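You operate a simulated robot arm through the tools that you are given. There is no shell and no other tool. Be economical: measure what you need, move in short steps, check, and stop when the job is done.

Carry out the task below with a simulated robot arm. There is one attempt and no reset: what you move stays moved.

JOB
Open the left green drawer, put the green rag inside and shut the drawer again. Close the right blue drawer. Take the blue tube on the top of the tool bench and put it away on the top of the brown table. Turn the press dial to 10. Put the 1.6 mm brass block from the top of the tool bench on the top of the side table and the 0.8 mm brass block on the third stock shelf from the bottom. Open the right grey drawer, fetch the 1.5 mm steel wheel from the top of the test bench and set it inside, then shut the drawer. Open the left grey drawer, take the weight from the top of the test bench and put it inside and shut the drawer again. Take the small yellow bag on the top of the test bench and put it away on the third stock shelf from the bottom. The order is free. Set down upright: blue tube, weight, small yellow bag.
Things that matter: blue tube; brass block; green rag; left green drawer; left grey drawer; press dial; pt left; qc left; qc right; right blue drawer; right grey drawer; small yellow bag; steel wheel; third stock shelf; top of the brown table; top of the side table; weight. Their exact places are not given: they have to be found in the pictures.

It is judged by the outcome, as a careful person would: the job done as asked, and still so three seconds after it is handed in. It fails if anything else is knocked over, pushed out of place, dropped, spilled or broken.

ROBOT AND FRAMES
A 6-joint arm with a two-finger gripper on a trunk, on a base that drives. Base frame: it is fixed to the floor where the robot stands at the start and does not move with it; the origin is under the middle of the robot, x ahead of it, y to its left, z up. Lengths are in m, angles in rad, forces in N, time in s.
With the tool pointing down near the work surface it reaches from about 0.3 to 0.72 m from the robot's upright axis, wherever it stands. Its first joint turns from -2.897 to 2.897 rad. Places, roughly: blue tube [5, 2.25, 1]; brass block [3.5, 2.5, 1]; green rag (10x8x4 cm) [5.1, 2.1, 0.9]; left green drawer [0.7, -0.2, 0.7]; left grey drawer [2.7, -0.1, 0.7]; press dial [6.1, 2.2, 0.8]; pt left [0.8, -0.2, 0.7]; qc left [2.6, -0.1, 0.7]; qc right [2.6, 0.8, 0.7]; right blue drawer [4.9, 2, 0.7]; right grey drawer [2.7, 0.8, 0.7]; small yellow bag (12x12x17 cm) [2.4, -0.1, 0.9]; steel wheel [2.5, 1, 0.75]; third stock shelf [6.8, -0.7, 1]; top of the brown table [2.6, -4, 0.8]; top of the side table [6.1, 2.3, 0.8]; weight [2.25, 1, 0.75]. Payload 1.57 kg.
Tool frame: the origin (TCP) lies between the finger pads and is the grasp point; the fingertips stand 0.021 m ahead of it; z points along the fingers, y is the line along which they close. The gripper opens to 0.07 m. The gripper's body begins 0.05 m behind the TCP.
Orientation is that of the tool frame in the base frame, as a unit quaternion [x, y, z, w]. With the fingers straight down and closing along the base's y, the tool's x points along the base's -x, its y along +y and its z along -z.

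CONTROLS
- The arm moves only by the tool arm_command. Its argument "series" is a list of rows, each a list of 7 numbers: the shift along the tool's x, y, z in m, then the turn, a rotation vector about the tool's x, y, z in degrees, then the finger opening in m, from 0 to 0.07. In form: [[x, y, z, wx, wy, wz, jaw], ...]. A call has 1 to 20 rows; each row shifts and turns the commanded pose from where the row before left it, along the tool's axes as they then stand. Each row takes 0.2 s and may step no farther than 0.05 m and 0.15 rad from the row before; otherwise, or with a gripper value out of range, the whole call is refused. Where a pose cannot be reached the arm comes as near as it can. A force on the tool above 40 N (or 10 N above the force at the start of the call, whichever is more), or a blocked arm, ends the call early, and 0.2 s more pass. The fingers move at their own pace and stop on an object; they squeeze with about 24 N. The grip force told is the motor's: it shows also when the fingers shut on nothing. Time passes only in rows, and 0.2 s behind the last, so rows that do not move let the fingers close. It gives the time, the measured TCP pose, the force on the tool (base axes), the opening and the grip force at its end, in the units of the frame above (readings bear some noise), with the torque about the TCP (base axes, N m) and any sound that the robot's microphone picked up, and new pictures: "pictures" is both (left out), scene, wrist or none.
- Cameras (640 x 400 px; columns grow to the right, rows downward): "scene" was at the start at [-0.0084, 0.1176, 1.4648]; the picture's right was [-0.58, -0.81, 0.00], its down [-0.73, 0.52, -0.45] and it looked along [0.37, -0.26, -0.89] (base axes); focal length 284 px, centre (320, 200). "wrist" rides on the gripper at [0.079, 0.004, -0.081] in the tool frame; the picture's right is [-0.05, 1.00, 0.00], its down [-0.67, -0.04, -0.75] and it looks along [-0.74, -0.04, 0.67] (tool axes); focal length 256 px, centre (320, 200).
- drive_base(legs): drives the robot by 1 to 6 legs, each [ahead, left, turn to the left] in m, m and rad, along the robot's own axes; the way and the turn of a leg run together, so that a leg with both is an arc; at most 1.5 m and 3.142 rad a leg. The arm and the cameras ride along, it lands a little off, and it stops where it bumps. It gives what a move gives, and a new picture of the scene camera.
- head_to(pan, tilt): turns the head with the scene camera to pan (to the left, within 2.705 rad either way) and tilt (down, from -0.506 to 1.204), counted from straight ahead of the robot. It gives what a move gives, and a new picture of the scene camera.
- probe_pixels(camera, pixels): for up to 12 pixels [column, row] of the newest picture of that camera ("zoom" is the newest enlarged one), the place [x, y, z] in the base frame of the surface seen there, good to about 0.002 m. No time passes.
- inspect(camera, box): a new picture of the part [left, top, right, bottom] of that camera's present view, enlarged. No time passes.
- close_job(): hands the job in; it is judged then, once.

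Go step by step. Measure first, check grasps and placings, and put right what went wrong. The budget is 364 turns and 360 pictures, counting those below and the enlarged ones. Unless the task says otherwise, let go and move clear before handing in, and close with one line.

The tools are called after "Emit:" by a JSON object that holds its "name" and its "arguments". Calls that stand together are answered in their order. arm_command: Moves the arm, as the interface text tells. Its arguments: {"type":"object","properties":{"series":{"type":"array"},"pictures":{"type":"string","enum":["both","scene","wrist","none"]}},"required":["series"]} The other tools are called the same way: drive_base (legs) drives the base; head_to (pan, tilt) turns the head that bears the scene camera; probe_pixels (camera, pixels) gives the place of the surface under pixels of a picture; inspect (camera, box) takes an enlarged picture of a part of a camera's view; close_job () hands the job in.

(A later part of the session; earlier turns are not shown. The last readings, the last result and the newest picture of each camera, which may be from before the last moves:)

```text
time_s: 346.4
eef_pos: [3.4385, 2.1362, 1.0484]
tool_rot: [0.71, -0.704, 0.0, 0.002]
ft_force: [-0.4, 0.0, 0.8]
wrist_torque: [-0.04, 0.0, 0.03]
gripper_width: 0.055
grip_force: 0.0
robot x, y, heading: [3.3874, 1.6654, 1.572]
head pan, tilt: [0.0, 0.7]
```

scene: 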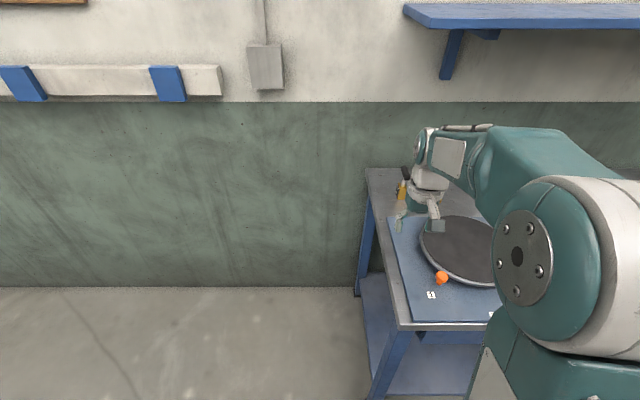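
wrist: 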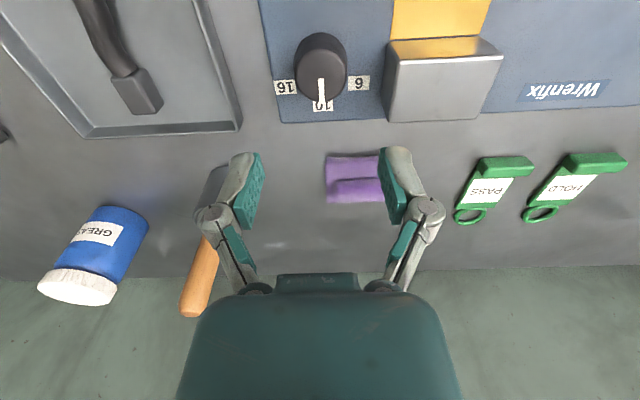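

Emit:
{"name": "arm_command", "arguments": {"series": [[0, 0, 0, 0, -7.5, 0, 0.05], [0, 0, 0, 0, -7.5, 0, 0.05], [0, 0, 0, 0, -7.5, 0, 0.05], [0, 0, 0, 0, -7.5, 0, 0.05], [0, 0, 0, 0, -7.5, 0, 0.05], [0, 0, 0, 0, -7.5, 0, 0.05], [-0.0292, -0.0117, 0.0375, 0, 0, 0, 0.05], [-0.0292, -0.0117, 0.0375, 0, 0, 0, 0.05], [-0.0292, -0.0117, 0.0375, 0, 0, 0, 0.05], [-0.0292, -0.0117, 0.0375, 0, 0, 0, 0.05], [-0.0292, -0.0117, 0.0375, 0, 0, 0, 0.05], [-0.0292, -0.0117, 0.0375, 0, 0, 0, 0.05]]}}

```text
time_s: 349.0
eef_pos: [3.5066, 2.4227, 1.015]
tool_rot: [0.655, -0.651, -0.273, -0.268]
ft_force: [0.3, 0.6, 0.7]
wrist_torque: [-0.05, 0.01, -0.03]
gripper_width: 0.0496
grip_force: 0.0
robot x, y, heading: [3.3853, 1.6693, 1.572]
head pan, tilt: [0.0, 0.7]
```

scene: 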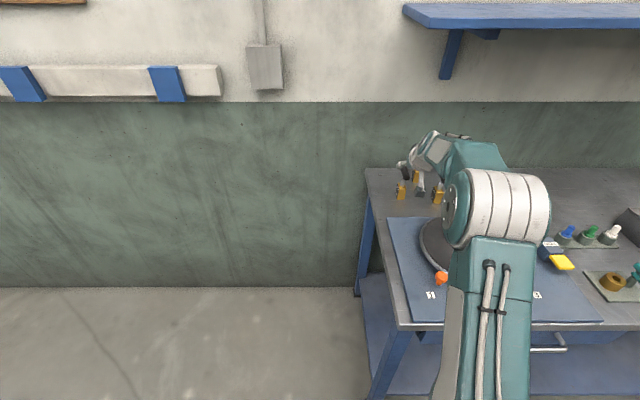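
wrist: 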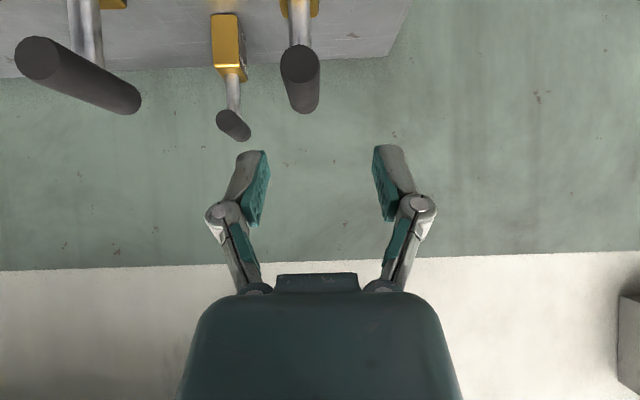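

Emit:
{"name": "probe_pixels", "arguments": {"camera": "wrist", "pixels": [[300, 65], [303, 95], [288, 70], [313, 70], [302, 110], [295, 30]]}}

```text
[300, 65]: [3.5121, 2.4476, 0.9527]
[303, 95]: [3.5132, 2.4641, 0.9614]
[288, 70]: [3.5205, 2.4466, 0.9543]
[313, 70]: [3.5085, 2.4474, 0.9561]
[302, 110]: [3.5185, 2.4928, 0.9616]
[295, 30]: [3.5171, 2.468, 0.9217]
```

Emit:
{"name": "arm_command", "arguments": {"series": [[0.0026, -0.002, 0.026, 0, 0, 0, 0.05], [0.0026, -0.002, 0.026, 0, 0, 0, 0.05], [0.0026, 0, 0.025, 0, 0, 0, 0.05], [0, 0, 0, 0, 0, 0, 0], [0, 0, 0, 0, 0, 0, 0]], "pictures": "wrist"}}

```text
time_s: 350.2
eef_pos: [3.51, 2.472, 0.9545]
tool_rot: [0.655, -0.65, -0.274, -0.269]
ft_force: [0.3, -0.8, 3.2]
wrist_torque: [-0.16, 0.07, -0.01]
gripper_width: 0.021
grip_force: 24.2
robot x, y, heading: [3.3847, 1.669, 1.567]
head pan, tilt: [0.0, 0.7]
```

wrist: 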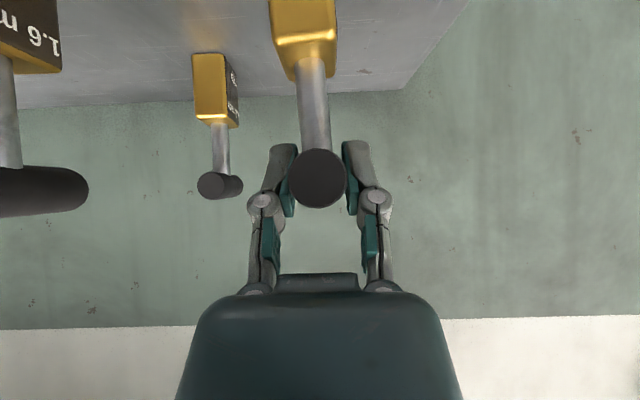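

Emit:
{"name": "arm_command", "arguments": {"series": [[-0.0141, 0, -0.0141, 0, 0, 0, 0], [-0.0212, 0, -0.0212, 0, 0, 0, 0], [-0.0283, 0, -0.0283, 0, 0, 0, 0], [-0.0283, 0, -0.0283, 0, 0, 0, 0]]}}

```text
time_s: 351.2
eef_pos: [3.5117, 2.4715, 1.0832]
tool_rot: [0.655, -0.652, -0.272, -0.268]
ft_force: [0.9, -0.8, -5.7]
wrist_torque: [0.02, 0.03, -0.03]
gripper_width: 0.0212
grip_force: 24.6
robot x, y, heading: [3.3861, 1.6706, 1.565]
head pan, tilt: [0.0, 0.7]
```

scene: 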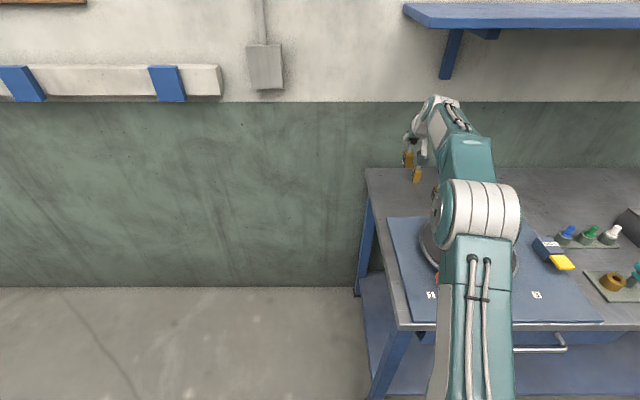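
wrist: 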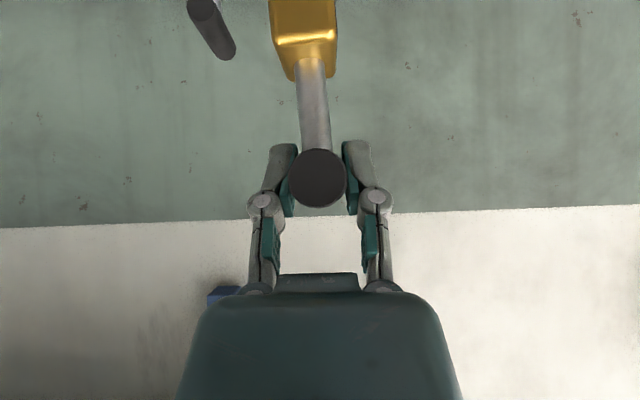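

0.8 mm block held. I raise, back away, turn and drive to the stock shelf's left end.

Emit:
{"name": "arm_command", "arguments": {"series": [[-0.0283, 0, -0.0283, 0, 0, 0, 0], [-0.0283, 0, -0.0283, 0, 0, 0, 0], [-0.0212, 0, -0.0212, 0, 0, 0, 0]], "pictures": "none"}}

Emit:
{"name": "drive_base", "arguments": {"legs": [[-0.8, 0, 0], [0, 0, -1.565], [1.4, 0, 0], [0.45, -0.7, 0]]}}

Emit:
{"name": "head_to", "arguments": {"pan": 0.0, "tilt": 0.25}}

```text
time_s: 352.0
eef_pos: [3.5103, 2.4631, 1.1913]
tool_rot: [0.655, -0.652, -0.273, -0.268]
ft_force: [0.0, 0.2, -5.0]
wrist_torque: [0.02, 0.01, -0.01]
gripper_width: 0.0209
grip_force: 24.0
out of reach, approached as far as the arm can: row 3
robot x, y, heading: [3.3836, 1.6709, 1.571]
head pan, tilt: [0.0, 0.7]
```

```text
time_s: 370.8
eef_pos: [6.0702, 0.1484, 1.1902]
tool_rot: [-0.031, 0.923, 0.014, 0.382]
ft_force: [-0.3, 0.8, -4.2]
wrist_torque: [0.04, 0.02, -0.02]
gripper_width: 0.0211
grip_force: 23.8
robot x, y, heading: [5.2717, 0.2215, 0.062]
head pan, tilt: [0.0, 0.7]
```

scene: 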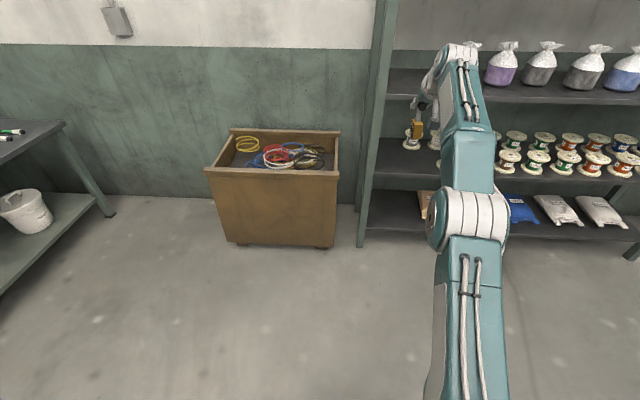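

```text
time_s: 371.7
eef_pos: [6.0704, 0.1471, 1.1925]
tool_rot: [-0.031, 0.923, 0.015, 0.383]
ft_force: [0.7, -0.8, -5.1]
wrist_torque: [0.01, 0.03, -0.01]
gripper_width: 0.0212
grip_force: 23.9
robot x, y, heading: [5.2733, 0.223, 0.056]
head pan, tilt: [0.0, 0.25]
```

scene: 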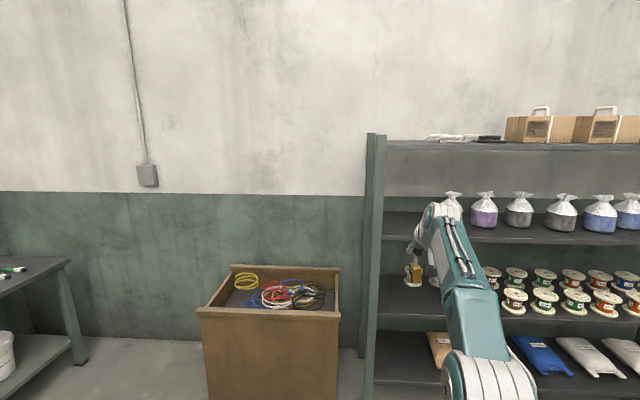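

Emit:
{"name": "drive_base", "arguments": {"legs": [[0, 0, -0.058], [0.25, -0.106, 0]]}}

Emit:
{"name": "probe_pixels", "arguments": {"camera": "scene", "pixels": [[320, 200], [340, 140], [360, 240]]}}

```text
time_s: 374.0
eef_pos: [6.3135, -0.0046, 1.1933]
tool_rot: [-0.002, 0.924, 0.002, 0.383]
ft_force: [0.3, 0.0, -3.9]
wrist_torque: [0.04, 0.05, 0.01]
gripper_width: 0.0212
grip_force: 24.3
robot x, y, heading: [5.5212, 0.1184, -0.007]
head pan, tilt: [0.0, 0.25]
```

scene: 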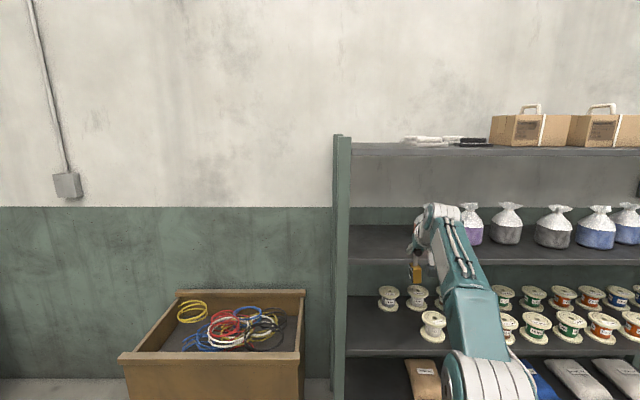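

```text
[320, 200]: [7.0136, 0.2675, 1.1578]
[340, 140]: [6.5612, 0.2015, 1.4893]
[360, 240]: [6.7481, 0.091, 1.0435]
```

Emit:
{"name": "probe_pixels", "arguments": {"camera": "scene", "pixels": [[300, 360], [200, 380], [415, 273], [415, 258]]}}

Emit:
{"name": "drive_base", "arguments": {"legs": [[0.2, 0, 0]]}}

```text
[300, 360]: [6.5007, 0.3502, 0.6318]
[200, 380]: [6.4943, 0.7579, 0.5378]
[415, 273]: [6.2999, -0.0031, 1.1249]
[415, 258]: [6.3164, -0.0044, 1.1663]
```

```text
time_s: 375.6
eef_pos: [6.5145, -0.0065, 1.1927]
tool_rot: [-0.002, 0.924, 0.004, 0.383]
ft_force: [0.3, -0.2, -3.9]
wrist_torque: [0.01, 0.02, -0.01]
gripper_width: 0.0212
grip_force: 24.4
robot x, y, heading: [5.7206, 0.1168, -0.007]
head pan, tilt: [0.0, 0.25]
```

scene: 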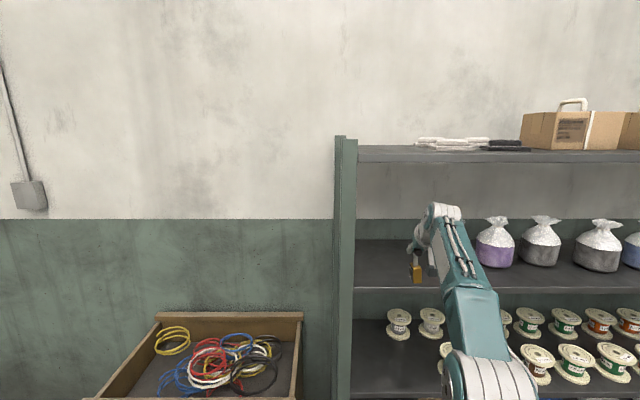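

Emit:
{"name": "drive_base", "arguments": {"legs": [[0.13, 0, 0]]}}

Emit:
{"name": "arm_command", "arguments": {"series": [[0.0141, 0, 0.0141, 0, 0, 0, 0], [0.0106, 0, 0.0106, 0, 0, 0, 0], [0.0035, 0, 0.0035, 0, 0, 0, 0]]}}

```text
time_s: 376.9
eef_pos: [6.6436, -0.0071, 1.1949]
tool_rot: [-0.003, 0.924, 0.003, 0.383]
ft_force: [0.7, 0.0, -4.2]
wrist_torque: [0.03, 0.01, -0.01]
gripper_width: 0.0212
grip_force: 24.2
robot x, y, heading: [5.8505, 0.1154, -0.003]
head pan, tilt: [0.0, 0.25]
```

scene: 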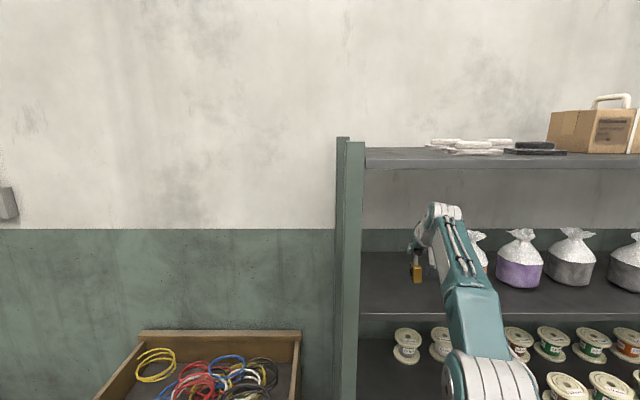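

```text
time_s: 377.7
eef_pos: [6.6428, -0.0073, 1.1552]
tool_rot: [-0.003, 0.924, 0.004, 0.384]
ft_force: [0.3, -0.1, -4.9]
wrist_torque: [0.02, 0.06, -0.01]
gripper_width: 0.0208
grip_force: 24.0
robot x, y, heading: [5.8525, 0.1176, -0.005]
head pan, tilt: [0.0, 0.25]
```

scene: 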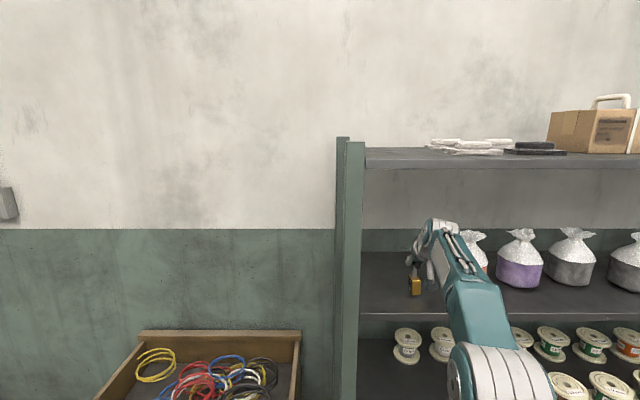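
wrist: 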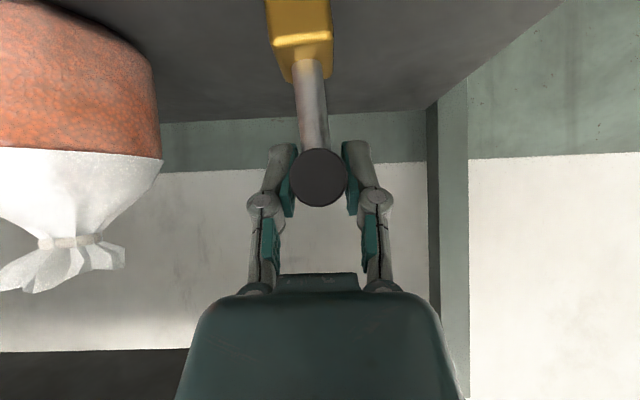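

Lower gently until contact.

Emit:
{"name": "arm_command", "arguments": {"series": [[0.0021, 0, 0.0021, 0, 0, 0, 0], [0.0021, 0, 0.0021, 0, 0, 0, 0]], "pictures": "none"}}

Emit:
{"name": "arm_command", "arguments": {"series": [[0.0014, 0, 0.0014, 0, 0, 0, 0]], "pictures": "none"}}

```text
time_s: 378.3
eef_pos: [6.642, -0.0071, 1.1491]
tool_rot: [-0.003, 0.924, 0.004, 0.383]
ft_force: [-0.3, 0.5, -5.2]
wrist_torque: [0.01, 0.04, 0.0]
gripper_width: 0.0208
grip_force: 23.6
robot x, y, heading: [5.8516, 0.1169, -0.001]
head pan, tilt: [0.0, 0.25]
```

```text
time_s: 378.7
eef_pos: [6.6433, -0.0075, 1.1469]
tool_rot: [-0.003, 0.923, 0.004, 0.385]
ft_force: [0.3, -0.2, -5.0]
wrist_torque: [0.04, 0.02, 0.02]
gripper_width: 0.021
grip_force: 23.8
robot x, y, heading: [5.8552, 0.1139, -0.004]
head pan, tilt: [0.0, 0.25]
```

Emit:
{"name": "arm_command", "arguments": {"series": [[0.0014, 0, 0.0014, 0, 0, 0, 0]], "pictures": "none"}}

Emit:
{"name": "arm_command", "arguments": {"series": [[0.0014, 0, 0.0014, 0, 0, 0, 0]], "pictures": "none"}}

```text
time_s: 379.1
eef_pos: [6.6428, -0.0072, 1.1443]
tool_rot: [-0.002, 0.924, 0.003, 0.383]
ft_force: [0.4, 0.8, -4.4]
wrist_torque: [0.02, 0.03, 0.01]
gripper_width: 0.0209
grip_force: 23.8
robot x, y, heading: [5.8511, 0.115, -0.001]
head pan, tilt: [0.0, 0.25]
```

```text
time_s: 379.5
eef_pos: [6.6423, -0.0069, 1.1443]
tool_rot: [-0.002, 0.923, 0.003, 0.384]
ft_force: [-0.9, 0.2, -0.7]
wrist_torque: [0.07, 0.23, 0.0]
gripper_width: 0.021
grip_force: 24.1
robot x, y, heading: [5.8554, 0.1159, -0.002]
head pan, tilt: [0.0, 0.25]
```

Force dropped to ~0: it is touching. One millimetre more, then open and retreat along the tool axis.

Emit:
{"name": "arm_command", "arguments": {"series": [[0.0007, 0, 0.0007, 0, 0, 0, 0], [0, 0, 0, 0, 0, 0, 0.045], [0, 0, 0, 0, 0, 0, 0.045], [0, 0, -0.03, 0, 0, 0, 0.045], [0, 0, -0.04, 0, 0, 0, 0.045], [0, 0, -0.03, 0, 0, 0, 0.045]]}}

```text
time_s: 380.9
eef_pos: [6.5704, -0.0086, 1.2134]
tool_rot: [-0.002, 0.923, 0.004, 0.384]
ft_force: [2.3, 0.3, -0.2]
wrist_torque: [-0.01, 0.01, 0.01]
gripper_width: 0.0453
grip_force: 0.1
robot x, y, heading: [5.8531, 0.1146, -0.008]
head pan, tilt: [0.0, 0.25]
```

scene: 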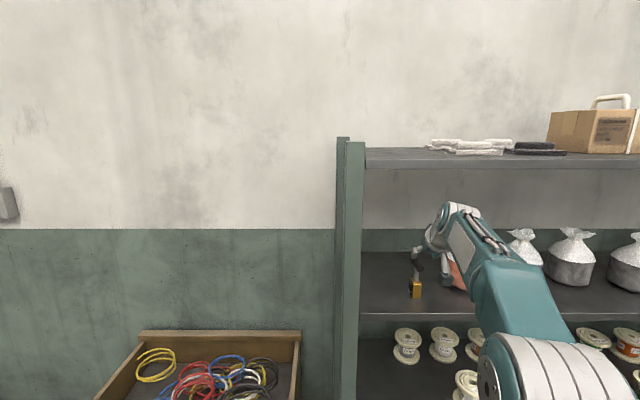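
wrist: 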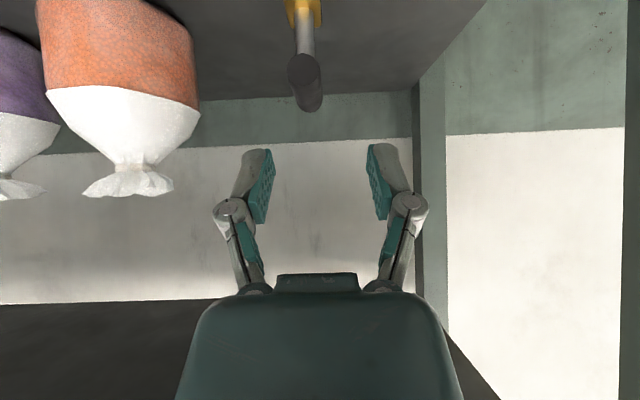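

0.8 mm block stands on the third shelf. Now back for the 1.6 mm block.

Emit:
{"name": "drive_base", "arguments": {"legs": [[-0.8, 0, 0], [0, 0, 1.575], [0.3, 1.1, 0], [0.3, 0.45, 0], [0.9, 0, 0]]}}

Emit:
{"name": "inspect", "arguments": {"camera": "wrist", "box": [0, 0, 640, 400]}}

```text
time_s: 401.5
eef_pos: [3.6742, 2.3616, 1.2135]
tool_rot: [-0.648, 0.658, 0.271, 0.272]
ft_force: [-0.1, -0.7, 0.0]
wrist_torque: [0.01, -0.02, 0.01]
gripper_width: 0.0453
grip_force: 0.1
robot x, y, heading: [3.5322, 1.6456, 1.547]
head pan, tilt: [0.0, 0.25]
```

scene: 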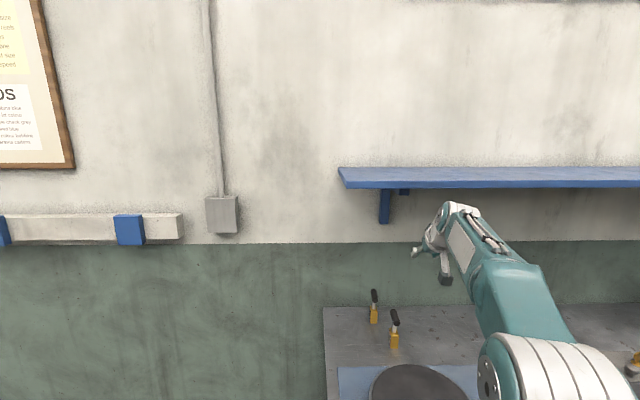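

```text
1.00 times, centred on (320, 200) of wrist (not enlarged: the box is as wide or as high as the picture)
```

zoom: 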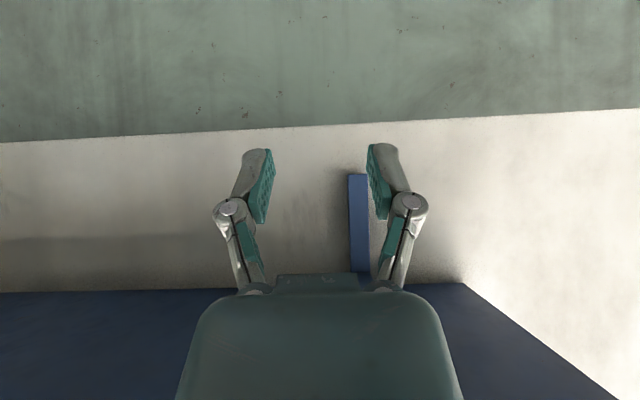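

Emit:
{"name": "arm_command", "arguments": {"series": [[0.0236, 0.0104, 0.033, 4.24, 0, 4.24, 0.05], [0.0236, 0.0104, 0.033, 0, 0, 0, 0.05], [0.0236, 0.0104, 0.033, 0, 0, 0, 0.05], [0.0236, 0.0104, 0.033, 0, 0, 0, 0.05], [0.0236, 0.0104, 0.033, 0, 0, 0, 0.05]]}}

Emit:
{"name": "probe_pixels", "arguments": {"camera": "wrist", "pixels": [[320, 80], [310, 90], [330, 90]]}}

```text
time_s: 402.7
eef_pos: [3.625, 2.4016, 1.0141]
tool_rot: [-0.612, 0.691, 0.257, 0.286]
ft_force: [0.6, 0.4, 0.6]
wrist_torque: [-0.05, 0.0, 0.0]
gripper_width: 0.0499
grip_force: 0.1
robot x, y, heading: [3.537, 1.6471, 1.55]
head pan, tilt: [0.0, 0.25]
```

scene: 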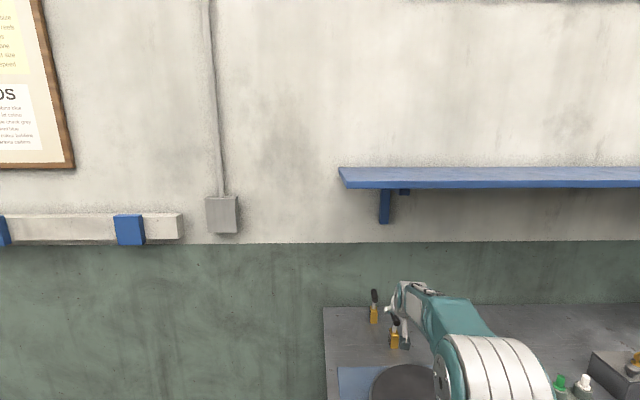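
wrist: 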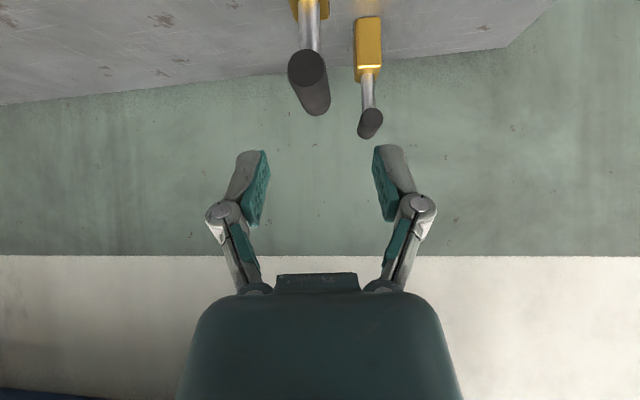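

```text
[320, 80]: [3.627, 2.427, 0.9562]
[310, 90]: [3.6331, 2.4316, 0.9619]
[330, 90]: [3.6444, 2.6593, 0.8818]
```

Emit:
{"name": "probe_pixels", "arguments": {"camera": "wrist", "pixels": [[305, 70], [292, 72], [320, 72], [315, 100], [305, 102], [326, 100]]}}

```text
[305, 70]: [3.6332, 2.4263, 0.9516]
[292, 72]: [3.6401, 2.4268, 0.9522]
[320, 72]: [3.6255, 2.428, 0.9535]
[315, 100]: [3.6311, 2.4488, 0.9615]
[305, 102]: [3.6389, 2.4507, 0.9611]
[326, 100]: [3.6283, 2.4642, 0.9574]
```

Emit:
{"name": "arm_command", "arguments": {"series": [[0.0018, 0.0012, 0.026, 0, 0, 0, 0.05], [0.0018, 0, 0.026, 0, 0, 0, 0.05], [0.0018, 0, 0.026, 0, 0, 0, 0.05], [0, 0, 0, 0, 0, 0, 0], [0, 0, 0, 0, 0, 0, 0], [-0.0141, 0, -0.0141, 0, 0, 0, 0], [-0.0212, 0, -0.0212, 0, 0, 0, 0], [-0.0283, 0, -0.0283, 0, 0, 0, 0]]}}

```text
time_s: 404.5
eef_pos: [3.6293, 2.4509, 1.0446]
tool_rot: [-0.613, 0.691, 0.256, 0.286]
ft_force: [0.2, -0.2, -4.0]
wrist_torque: [-0.03, 0.02, 0.03]
gripper_width: 0.0213
grip_force: 23.5
robot x, y, heading: [3.5345, 1.6479, 1.546]
head pan, tilt: [0.0, 0.25]
```

scene: 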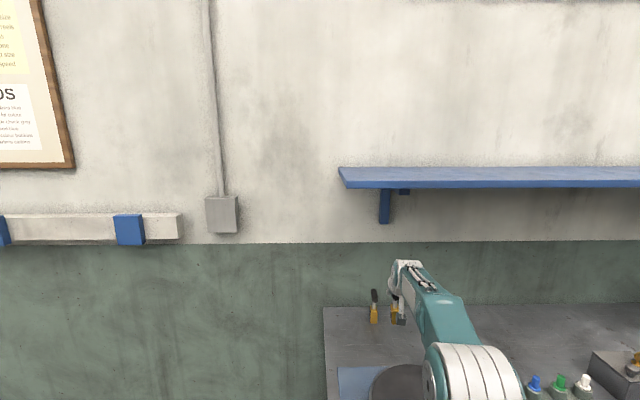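
wrist: 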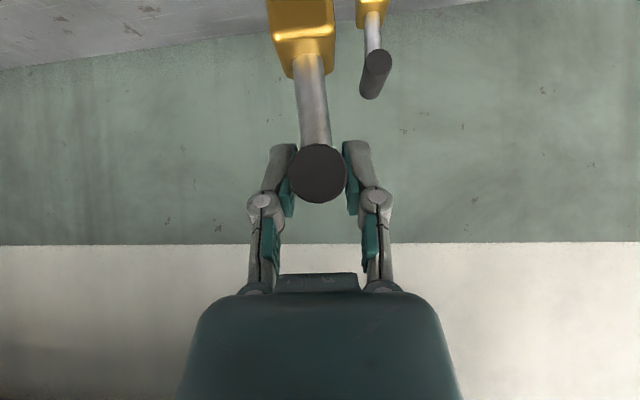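

Emit:
{"name": "arm_command", "arguments": {"series": [[-0.0283, 0, -0.0283, 0, 0, 0, 0], [-0.0283, 0, -0.0283, 0, 0, 0, 0]], "pictures": "none"}}

Emit:
{"name": "drive_base", "arguments": {"legs": [[-0.6, 0, 0.025], [0, -1.5, 0], [0, -1.5, 0]]}}

Emit:
{"name": "head_to", "arguments": {"pan": 0.0, "tilt": 0.6}}

```text
time_s: 405.1
eef_pos: [3.6304, 2.4484, 1.1251]
tool_rot: [-0.613, 0.691, 0.256, 0.285]
ft_force: [0.3, 0.0, -5.7]
wrist_torque: [-0.01, 0.04, 0.0]
gripper_width: 0.0211
grip_force: 24.2
robot x, y, heading: [3.5342, 1.6436, 1.546]
head pan, tilt: [0.0, 0.25]
```

```text
time_s: 421.1
eef_pos: [6.449, 1.7799, 1.1292]
tool_rot: [-0.567, 0.728, 0.248, 0.296]
ft_force: [-0.3, 0.5, -5.0]
wrist_torque: [-0.02, 0.04, 0.02]
gripper_width: 0.0208
grip_force: 23.4
robot x, y, heading: [6.2365, 1.0024, 1.423]
head pan, tilt: [0.0, 0.25]
stopped in leg 3: the robot was blocked; the commanded pose is now the measured one
```

scene: 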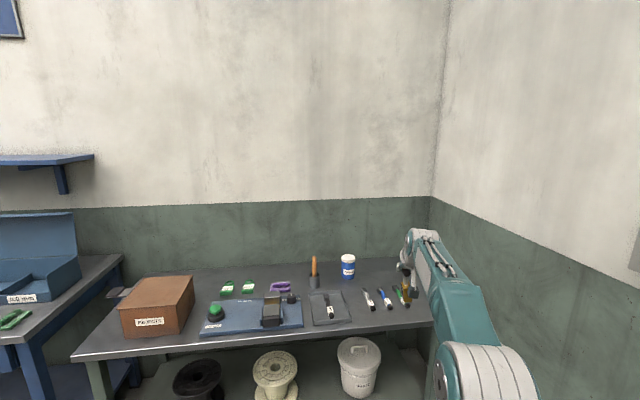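

```text
time_s: 421.9
eef_pos: [6.4462, 1.7803, 1.1297]
tool_rot: [-0.567, 0.728, 0.246, 0.297]
ft_force: [0.3, 1.0, -4.0]
wrist_torque: [-0.02, 0.04, -0.01]
gripper_width: 0.0212
grip_force: 23.6
robot x, y, heading: [6.2379, 1.0019, 1.431]
head pan, tilt: [0.0, 0.6]
```

scene: 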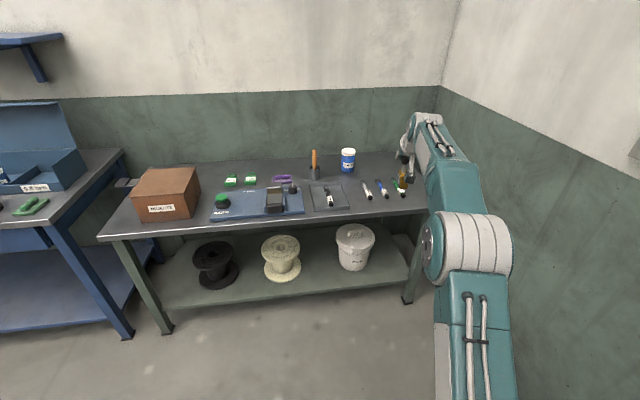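

The base bumped something to its right (likely the crate). I look there.

Emit:
{"name": "head_to", "arguments": {"pan": -1.3, "tilt": 0.8}}

```text
time_s: 423.4
eef_pos: [6.4466, 1.78, 1.1301]
tool_rot: [-0.568, 0.727, 0.247, 0.297]
ft_force: [-0.3, -0.2, -4.4]
wrist_torque: [-0.03, 0.04, -0.01]
gripper_width: 0.0212
grip_force: 24.7
robot x, y, heading: [6.2398, 1.0049, 1.43]
head pan, tilt: [-1.3, 0.799]
```

scene: 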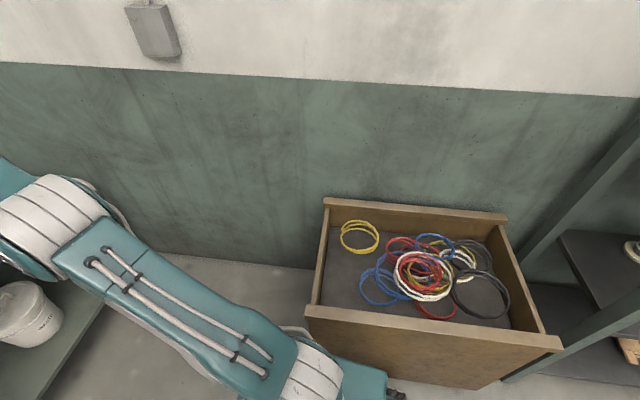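

Emit:
{"name": "probe_pixels", "arguments": {"camera": "scene", "pixels": [[310, 310], [555, 345], [450, 345], [325, 205], [505, 218], [400, 330], [330, 345]]}}

```text
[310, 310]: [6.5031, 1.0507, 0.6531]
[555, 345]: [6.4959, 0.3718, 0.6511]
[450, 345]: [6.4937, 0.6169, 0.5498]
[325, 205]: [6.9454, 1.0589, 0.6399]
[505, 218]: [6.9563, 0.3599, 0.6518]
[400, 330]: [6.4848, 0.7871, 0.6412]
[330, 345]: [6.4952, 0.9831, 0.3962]
```

The crate is unmoved (front still x≈6.495). I steer clear of it and come in at y≈1.42.

Emit:
{"name": "drive_base", "arguments": {"legs": [[0.1, 0.1, 0], [0.3, 0, 0.14], [0, -0.25, 0]]}}

Emit:
{"name": "head_to", "arguments": {"pan": -0.1, "tilt": 0.8}}

```text
time_s: 427.8
eef_pos: [6.5093, 2.208, 1.1308]
tool_rot: [-0.619, 0.683, 0.266, 0.28]
ft_force: [-1.0, 0.9, -4.5]
wrist_torque: [-0.01, 0.01, -0.06]
gripper_width: 0.0212
grip_force: 23.9
robot x, y, heading: [6.4202, 1.4095, 1.577]
head pan, tilt: [-1.3, 0.799]
```

scene: 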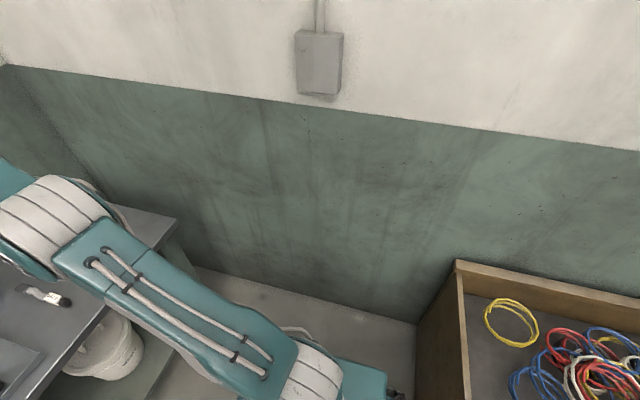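

```text
time_s: 429.2
eef_pos: [6.5148, 2.2071, 1.1313]
tool_rot: [-0.618, 0.684, 0.269, 0.279]
ft_force: [-0.9, -0.3, -4.8]
wrist_torque: [0.01, 0.01, -0.01]
gripper_width: 0.0212
grip_force: 23.9
robot x, y, heading: [6.4201, 1.4079, 1.571]
head pan, tilt: [-0.099, 0.799]
```

scene: 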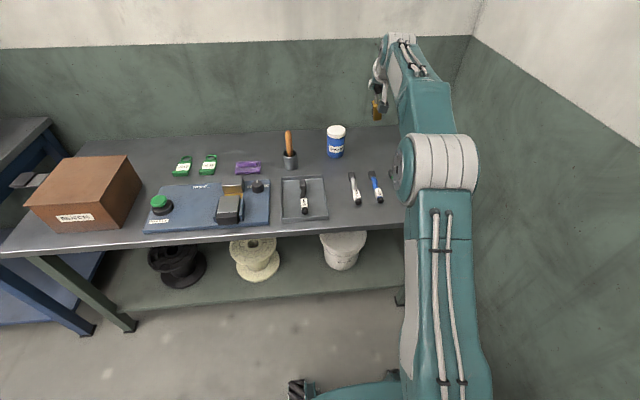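

Emit:
{"name": "drive_base", "arguments": {"legs": [[0.15, -0.13, 0]]}}

Emit:
{"name": "arm_command", "arguments": {"series": [[0.0212, -0.02, 0.0212, 0, 0, 0, 0], [0.0212, -0.02, 0.0212, 0, 0, 0, 0], [0.0283, 0, 0.0283, 0, 0, 0, 0], [0.0283, 0, 0.0283, 0, 0, 0, 0], [0.0283, 0, 0.0283, 0, 0, 0, 0]]}}

```text
time_s: 430.8
eef_pos: [6.6426, 2.3562, 1.1321]
tool_rot: [-0.619, 0.683, 0.268, 0.279]
ft_force: [-0.3, 0.6, -4.8]
wrist_torque: [-0.04, 0.04, -0.02]
gripper_width: 0.0209
grip_force: 24.0
robot x, y, heading: [6.5511, 1.5538, 1.574]
head pan, tilt: [-0.099, 0.799]
```

scene: 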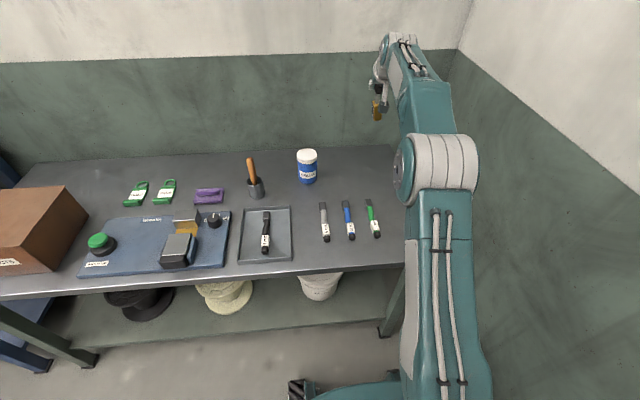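

```text
time_s: 431.9
eef_pos: [6.6813, 2.3525, 0.95]
tool_rot: [-0.618, 0.684, 0.269, 0.279]
ft_force: [-0.2, 0.2, -3.5]
wrist_torque: [-0.03, 0.02, -0.02]
gripper_width: 0.0211
grip_force: 23.6
robot x, y, heading: [6.5487, 1.5565, 1.574]
head pan, tilt: [-0.099, 0.799]
```

scene: 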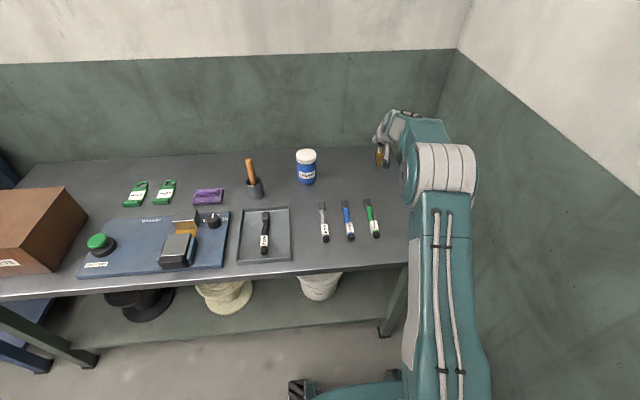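
wrist: 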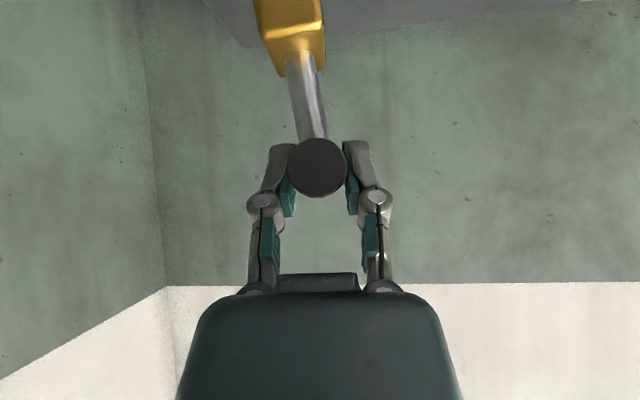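

Emit:
{"name": "arm_command", "arguments": {"series": [[0.0212, 0, 0.0212, 0, 0, 0, 0], [0.0212, 0, 0.0212, 0, 0, 0, 0], [0.0141, 0, 0.0141, 0, 0, 0, 0], [0.0035, 0, 0.0035, 0, 0, 0, 0]]}}

Emit:
{"name": "arm_command", "arguments": {"series": [[0.0021, 0, 0.0021, 0, 0, 0, 0]], "pictures": "none"}}

```text
time_s: 432.9
eef_pos: [6.6793, 2.3539, 0.8649]
tool_rot: [-0.618, 0.685, 0.269, 0.278]
ft_force: [-0.2, 0.9, -4.3]
wrist_torque: [-0.03, 0.02, 0.04]
gripper_width: 0.0213
grip_force: 24.1
robot x, y, heading: [6.5509, 1.5543, 1.572]
head pan, tilt: [-0.099, 0.799]
```

scene: 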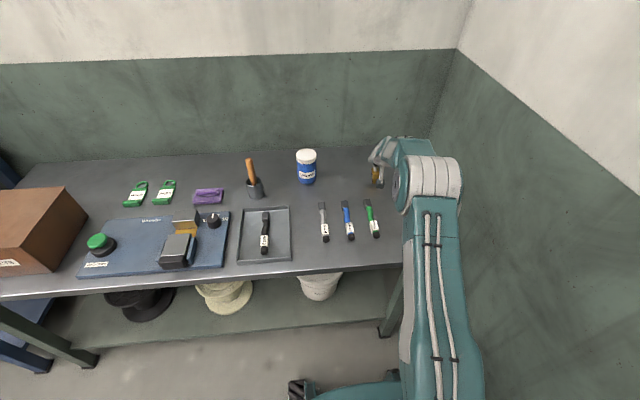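
wrist: 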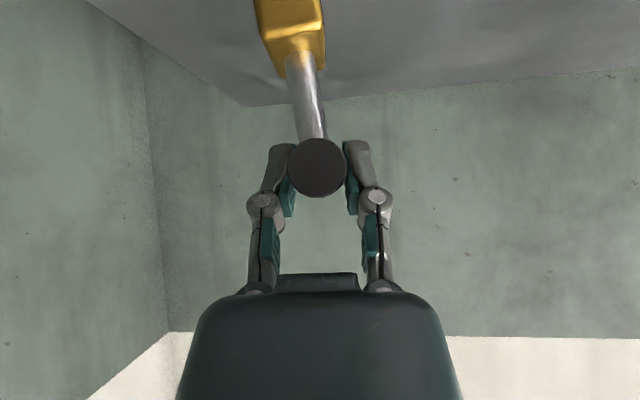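

```text
time_s: 433.4
eef_pos: [6.6799, 2.3554, 0.8622]
tool_rot: [-0.619, 0.683, 0.269, 0.278]
ft_force: [-0.2, -0.4, -3.9]
wrist_torque: [-0.01, 0.02, -0.03]
gripper_width: 0.0214
grip_force: 24.1
robot x, y, heading: [6.5511, 1.5576, 1.573]
head pan, tilt: [-0.099, 0.799]
```

Emit:
{"name": "arm_command", "arguments": {"series": [[0.0018, 0, 0.0018, 0, 0, 0, 0]], "pictures": "none"}}

Emit:
{"name": "arm_command", "arguments": {"series": [[0.0014, 0, 0.0014, 0, 0, 0, 0]], "pictures": "none"}}

Emit:
{"name": "arm_command", "arguments": {"series": [[0.0011, 0, 0.0011, 0, 0, 0, 0]], "pictures": "none"}}

```text
time_s: 433.8
eef_pos: [6.6788, 2.3536, 0.8613]
tool_rot: [-0.618, 0.684, 0.269, 0.279]
ft_force: [0.2, 0.2, -4.0]
wrist_torque: [-0.01, 0.01, 0.0]
gripper_width: 0.021
grip_force: 24.4
robot x, y, heading: [6.5541, 1.5548, 1.572]
head pan, tilt: [-0.099, 0.799]
```

```text
time_s: 434.1
eef_pos: [6.68, 2.3542, 0.8586]
tool_rot: [-0.618, 0.684, 0.269, 0.278]
ft_force: [0.3, -1.0, -4.0]
wrist_torque: [0.01, 0.03, 0.0]
gripper_width: 0.0212
grip_force: 24.3
robot x, y, heading: [6.551, 1.555, 1.572]
head pan, tilt: [-0.099, 0.799]
```

```text
time_s: 434.6
eef_pos: [6.6795, 2.3542, 0.8585]
tool_rot: [-0.618, 0.684, 0.269, 0.278]
ft_force: [-0.3, -1.8, -1.3]
wrist_torque: [-0.24, 0.02, 0.03]
gripper_width: 0.021
grip_force: 24.8
robot x, y, heading: [6.549, 1.5579, 1.571]
head pan, tilt: [-0.099, 0.799]
```

Touching. One more millimetre, release, retreat.

Emit:
{"name": "arm_command", "arguments": {"series": [[0.0011, 0, 0.0011, 0, 0, 0, 0], [0, 0, 0, 0, 0, 0, 0.03], [0, 0, 0, 0, 0, 0, 0.045], [0, 0, 0, 0, 0, 0, 0.045], [0, 0, -0.03, 0, 0, 0, 0.045], [0, 0, -0.04, 0, 0, 0, 0.045], [0, 0, -0.04, 0, 0, 0, 0.045]]}}

```text
time_s: 436.1
eef_pos: [6.6744, 2.2743, 0.9329]
tool_rot: [-0.618, 0.684, 0.269, 0.278]
ft_force: [-0.2, -0.2, 0.2]
wrist_torque: [0.02, -0.01, 0.0]
gripper_width: 0.0452
grip_force: 0.0
robot x, y, heading: [6.5536, 1.5578, 1.577]
head pan, tilt: [-0.099, 0.799]
```

scene: 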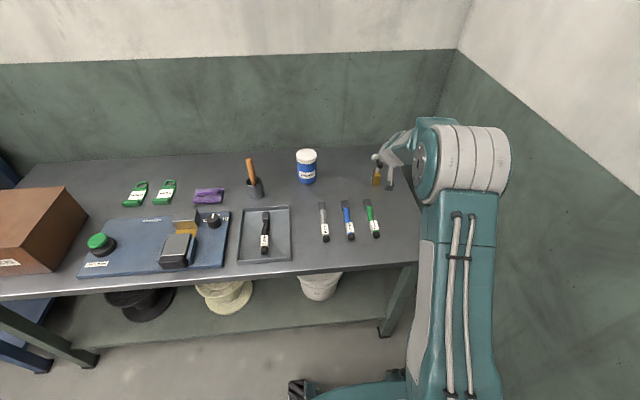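
wrist: 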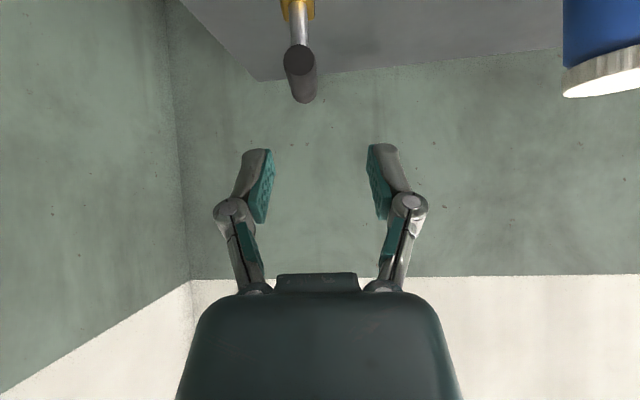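

1.6 mm block stands on the side table. Raise, untilt and go for the rag.

Emit:
{"name": "arm_command", "arguments": {"series": [[-0.0283, 0, -0.0283, 0, 0, 0, 0.05], [-0.0283, 0, -0.0283, 0, 0, 0, 0.05], [-0.0283, 0, -0.0283, 0, 0, 0, 0.05], [-0.0283, 0, -0.0283, 0, 0, 0, 0.05], [0.0283, 0, -0.0283, 0, 0, 0, 0.06], [0.0283, 0, -0.0283, 0, 0, 0, 0.06], [0.0283, 0, -0.0283, 0, 0, 0, 0.06], [0, 0, 0, 0, 7.5, 0, 0.06], [0, 0, 0, 0, 7.5, 0, 0.06], [0, 0, 0, 0, 7.5, 0, 0.06], [0, 0, 0, 0, 7.5, 0, 0.06], [0, 0, 0, 0, 7.5, 0, 0.06], [0, 0, 0, 0, 7.5, 0, 0.06]], "pictures": "none"}}

Emit:
{"name": "drive_base", "arguments": {"legs": [[-0.1, 0, 0], [0, 1.48, 0]]}}

Emit:
{"name": "head_to", "arguments": {"pan": -0.1, "tilt": 0.85}}

```text
time_s: 438.9
eef_pos: [6.668, 2.1542, 1.0912]
tool_rot: [-0.674, 0.739, 0.011, -0.005]
ft_force: [0.3, 0.2, 1.1]
wrist_torque: [0.05, 0.01, 0.0]
gripper_width: 0.06
grip_force: 0.1
robot x, y, heading: [6.5537, 1.5574, 1.574]
head pan, tilt: [-0.099, 0.799]
```

```text
time_s: 447.1
eef_pos: [5.1768, 2.0452, 1.0917]
tool_rot: [-0.678, 0.735, 0.012, -0.005]
ft_force: [0.5, 0.5, -0.4]
wrist_torque: [-0.01, -0.01, 0.03]
gripper_width: 0.0601
grip_force: 0.1
robot x, y, heading: [5.0673, 1.4457, 1.582]
head pan, tilt: [-0.099, 0.799]
```

scene: 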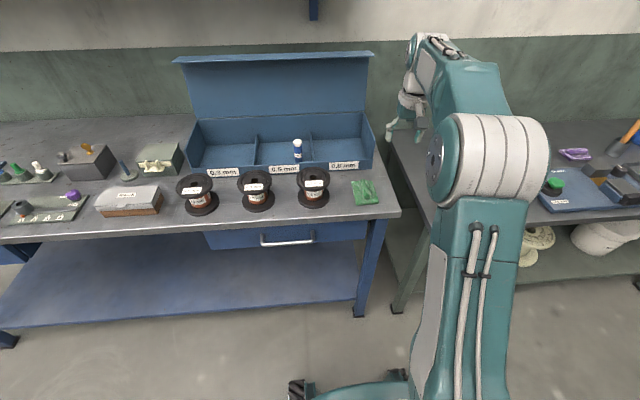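

```text
time_s: 447.7
eef_pos: [5.1766, 2.0438, 1.0921]
tool_rot: [-0.677, 0.736, 0.012, -0.005]
ft_force: [0.2, -0.8, -0.6]
wrist_torque: [0.01, 0.02, 0.01]
gripper_width: 0.0602
grip_force: 0.1
robot x, y, heading: [5.0604, 1.4438, 1.579]
head pan, tilt: [-0.099, 0.85]
```

scene: 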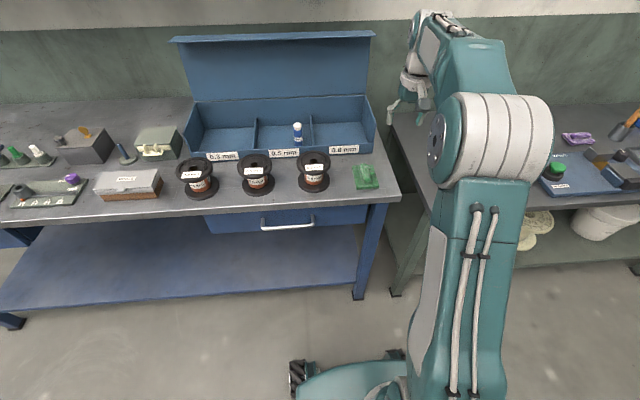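

Emit:
{"name": "inspect", "arguments": {"camera": "scene", "box": [270, 110, 400, 205]}}

Emit:
{"name": "inspect", "arguments": {"camera": "wrist", "box": [0, 0, 640, 400]}}

Emit:
{"name": "probe_pixels", "arguments": {"camera": "scene", "pixels": [[366, 175], [358, 168], [374, 170], [356, 188], [378, 186], [366, 188], [360, 177], [372, 178], [297, 124], [297, 135], [292, 135], [302, 135]]}}

```text
4.21 times, centred on (335, 158) of scene
```

zoom: 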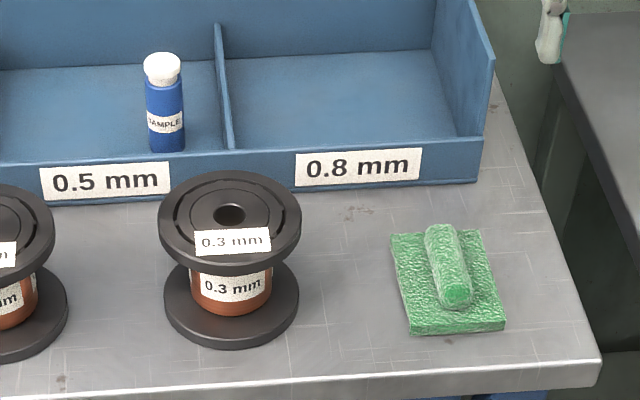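

```text
1.00 times, centred on (320, 200) of wrist (not enlarged: the box is as wide or as high as the picture)
```

zoom: 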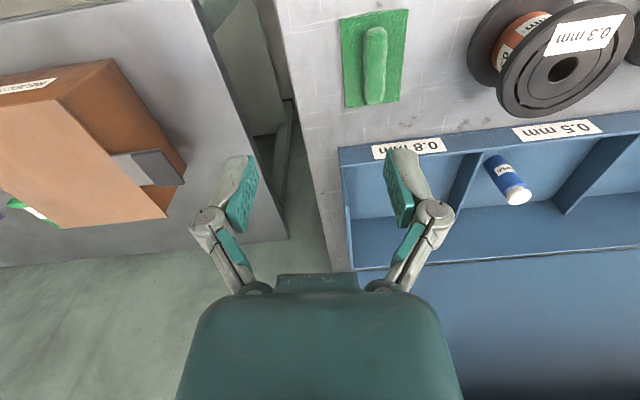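

```text
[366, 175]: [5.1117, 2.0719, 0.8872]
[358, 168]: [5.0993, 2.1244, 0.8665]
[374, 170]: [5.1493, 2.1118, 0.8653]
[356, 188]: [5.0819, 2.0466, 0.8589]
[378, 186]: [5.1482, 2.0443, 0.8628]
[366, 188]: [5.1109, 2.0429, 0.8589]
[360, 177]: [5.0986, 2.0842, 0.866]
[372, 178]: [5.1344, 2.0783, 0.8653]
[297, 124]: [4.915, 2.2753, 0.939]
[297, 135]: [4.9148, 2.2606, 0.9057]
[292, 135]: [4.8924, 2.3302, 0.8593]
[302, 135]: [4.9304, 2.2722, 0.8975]
```

Emit:
{"name": "arm_command", "arguments": {"series": [[-0.0118, 0.0334, 0.02, 0, 0, 0, 0.05], [-0.0118, 0.0334, 0.02, 0, 0, 0, 0.05], [0, 0, 0.04, 0.9, 0, -5, 0.05], [0, 0, 0.04, 0.9, 0, -5, 0.05], [0, 0, 0.03, 0, 0, 0, 0.05]]}}

```text
time_s: 448.9
eef_pos: [5.1103, 2.0747, 0.9425]
tool_rot: [0.739, -0.673, -0.002, -0.008]
ft_force: [-0.2, 0.1, -0.5]
wrist_torque: [0.0, 0.02, 0.01]
gripper_width: 0.05
grip_force: 0.0
robot x, y, heading: [5.0657, 1.4514, 1.581]
head pan, tilt: [-0.099, 0.85]
```

scene: 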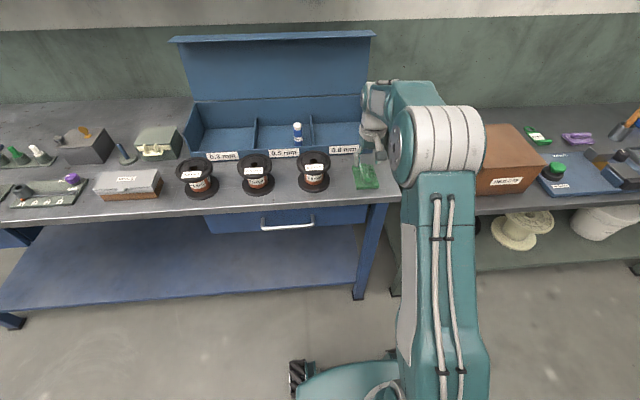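
wrist: 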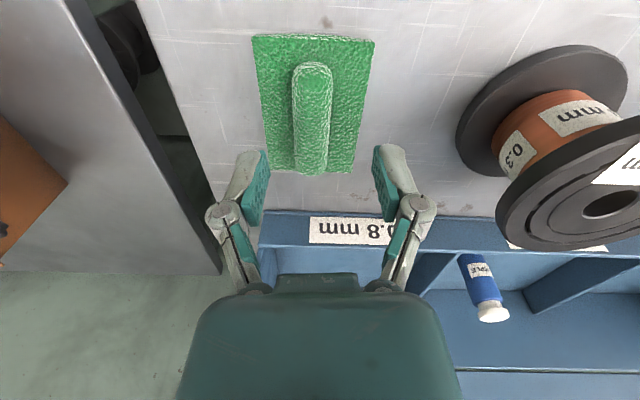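

Emit:
{"name": "probe_pixels", "arguments": {"camera": "wrist", "pixels": [[312, 80], [296, 110], [328, 110], [312, 110], [311, 150], [311, 165]]}}

```text
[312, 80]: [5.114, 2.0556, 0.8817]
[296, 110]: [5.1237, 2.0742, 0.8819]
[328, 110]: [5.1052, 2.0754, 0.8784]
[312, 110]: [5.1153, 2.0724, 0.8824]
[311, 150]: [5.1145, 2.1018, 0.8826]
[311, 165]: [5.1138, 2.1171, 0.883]
```

Emit:
{"name": "arm_command", "arguments": {"series": [[-0.005, -0.0025, 0.025, 0, 0, 0, 0.05], [0, 0, 0.028, 0, 0, 0, 0.05], [0, 0, 0, 0, 0, 0, 0], [0, 0, 0, 0, 0, 0, 0], [0, 0, -0.01, 0, 0, 0, 0], [0, 0, -0.04, 0, 0, 0, 0], [0, 0, -0.05, 0, 0, 0, 0]], "pictures": "wrist"}}

```text
time_s: 450.5
eef_pos: [5.1123, 2.0804, 0.9887]
tool_rot: [0.739, -0.673, -0.001, -0.006]
ft_force: [-0.7, 0.7, -1.6]
wrist_torque: [-0.03, -0.03, 0.01]
gripper_width: 0.0241
grip_force: 24.0
robot x, y, heading: [5.0634, 1.4471, 1.582]
head pan, tilt: [-0.099, 0.85]
```

wrist: 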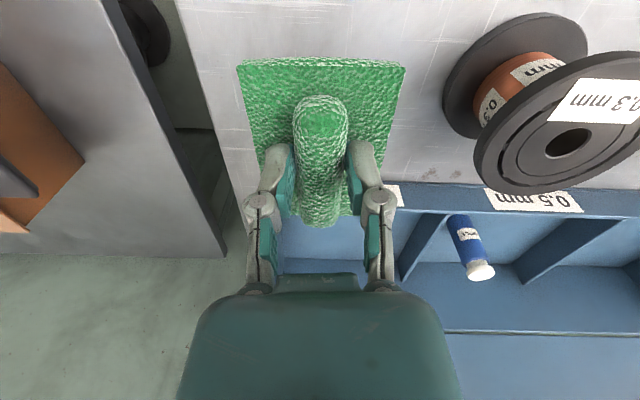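

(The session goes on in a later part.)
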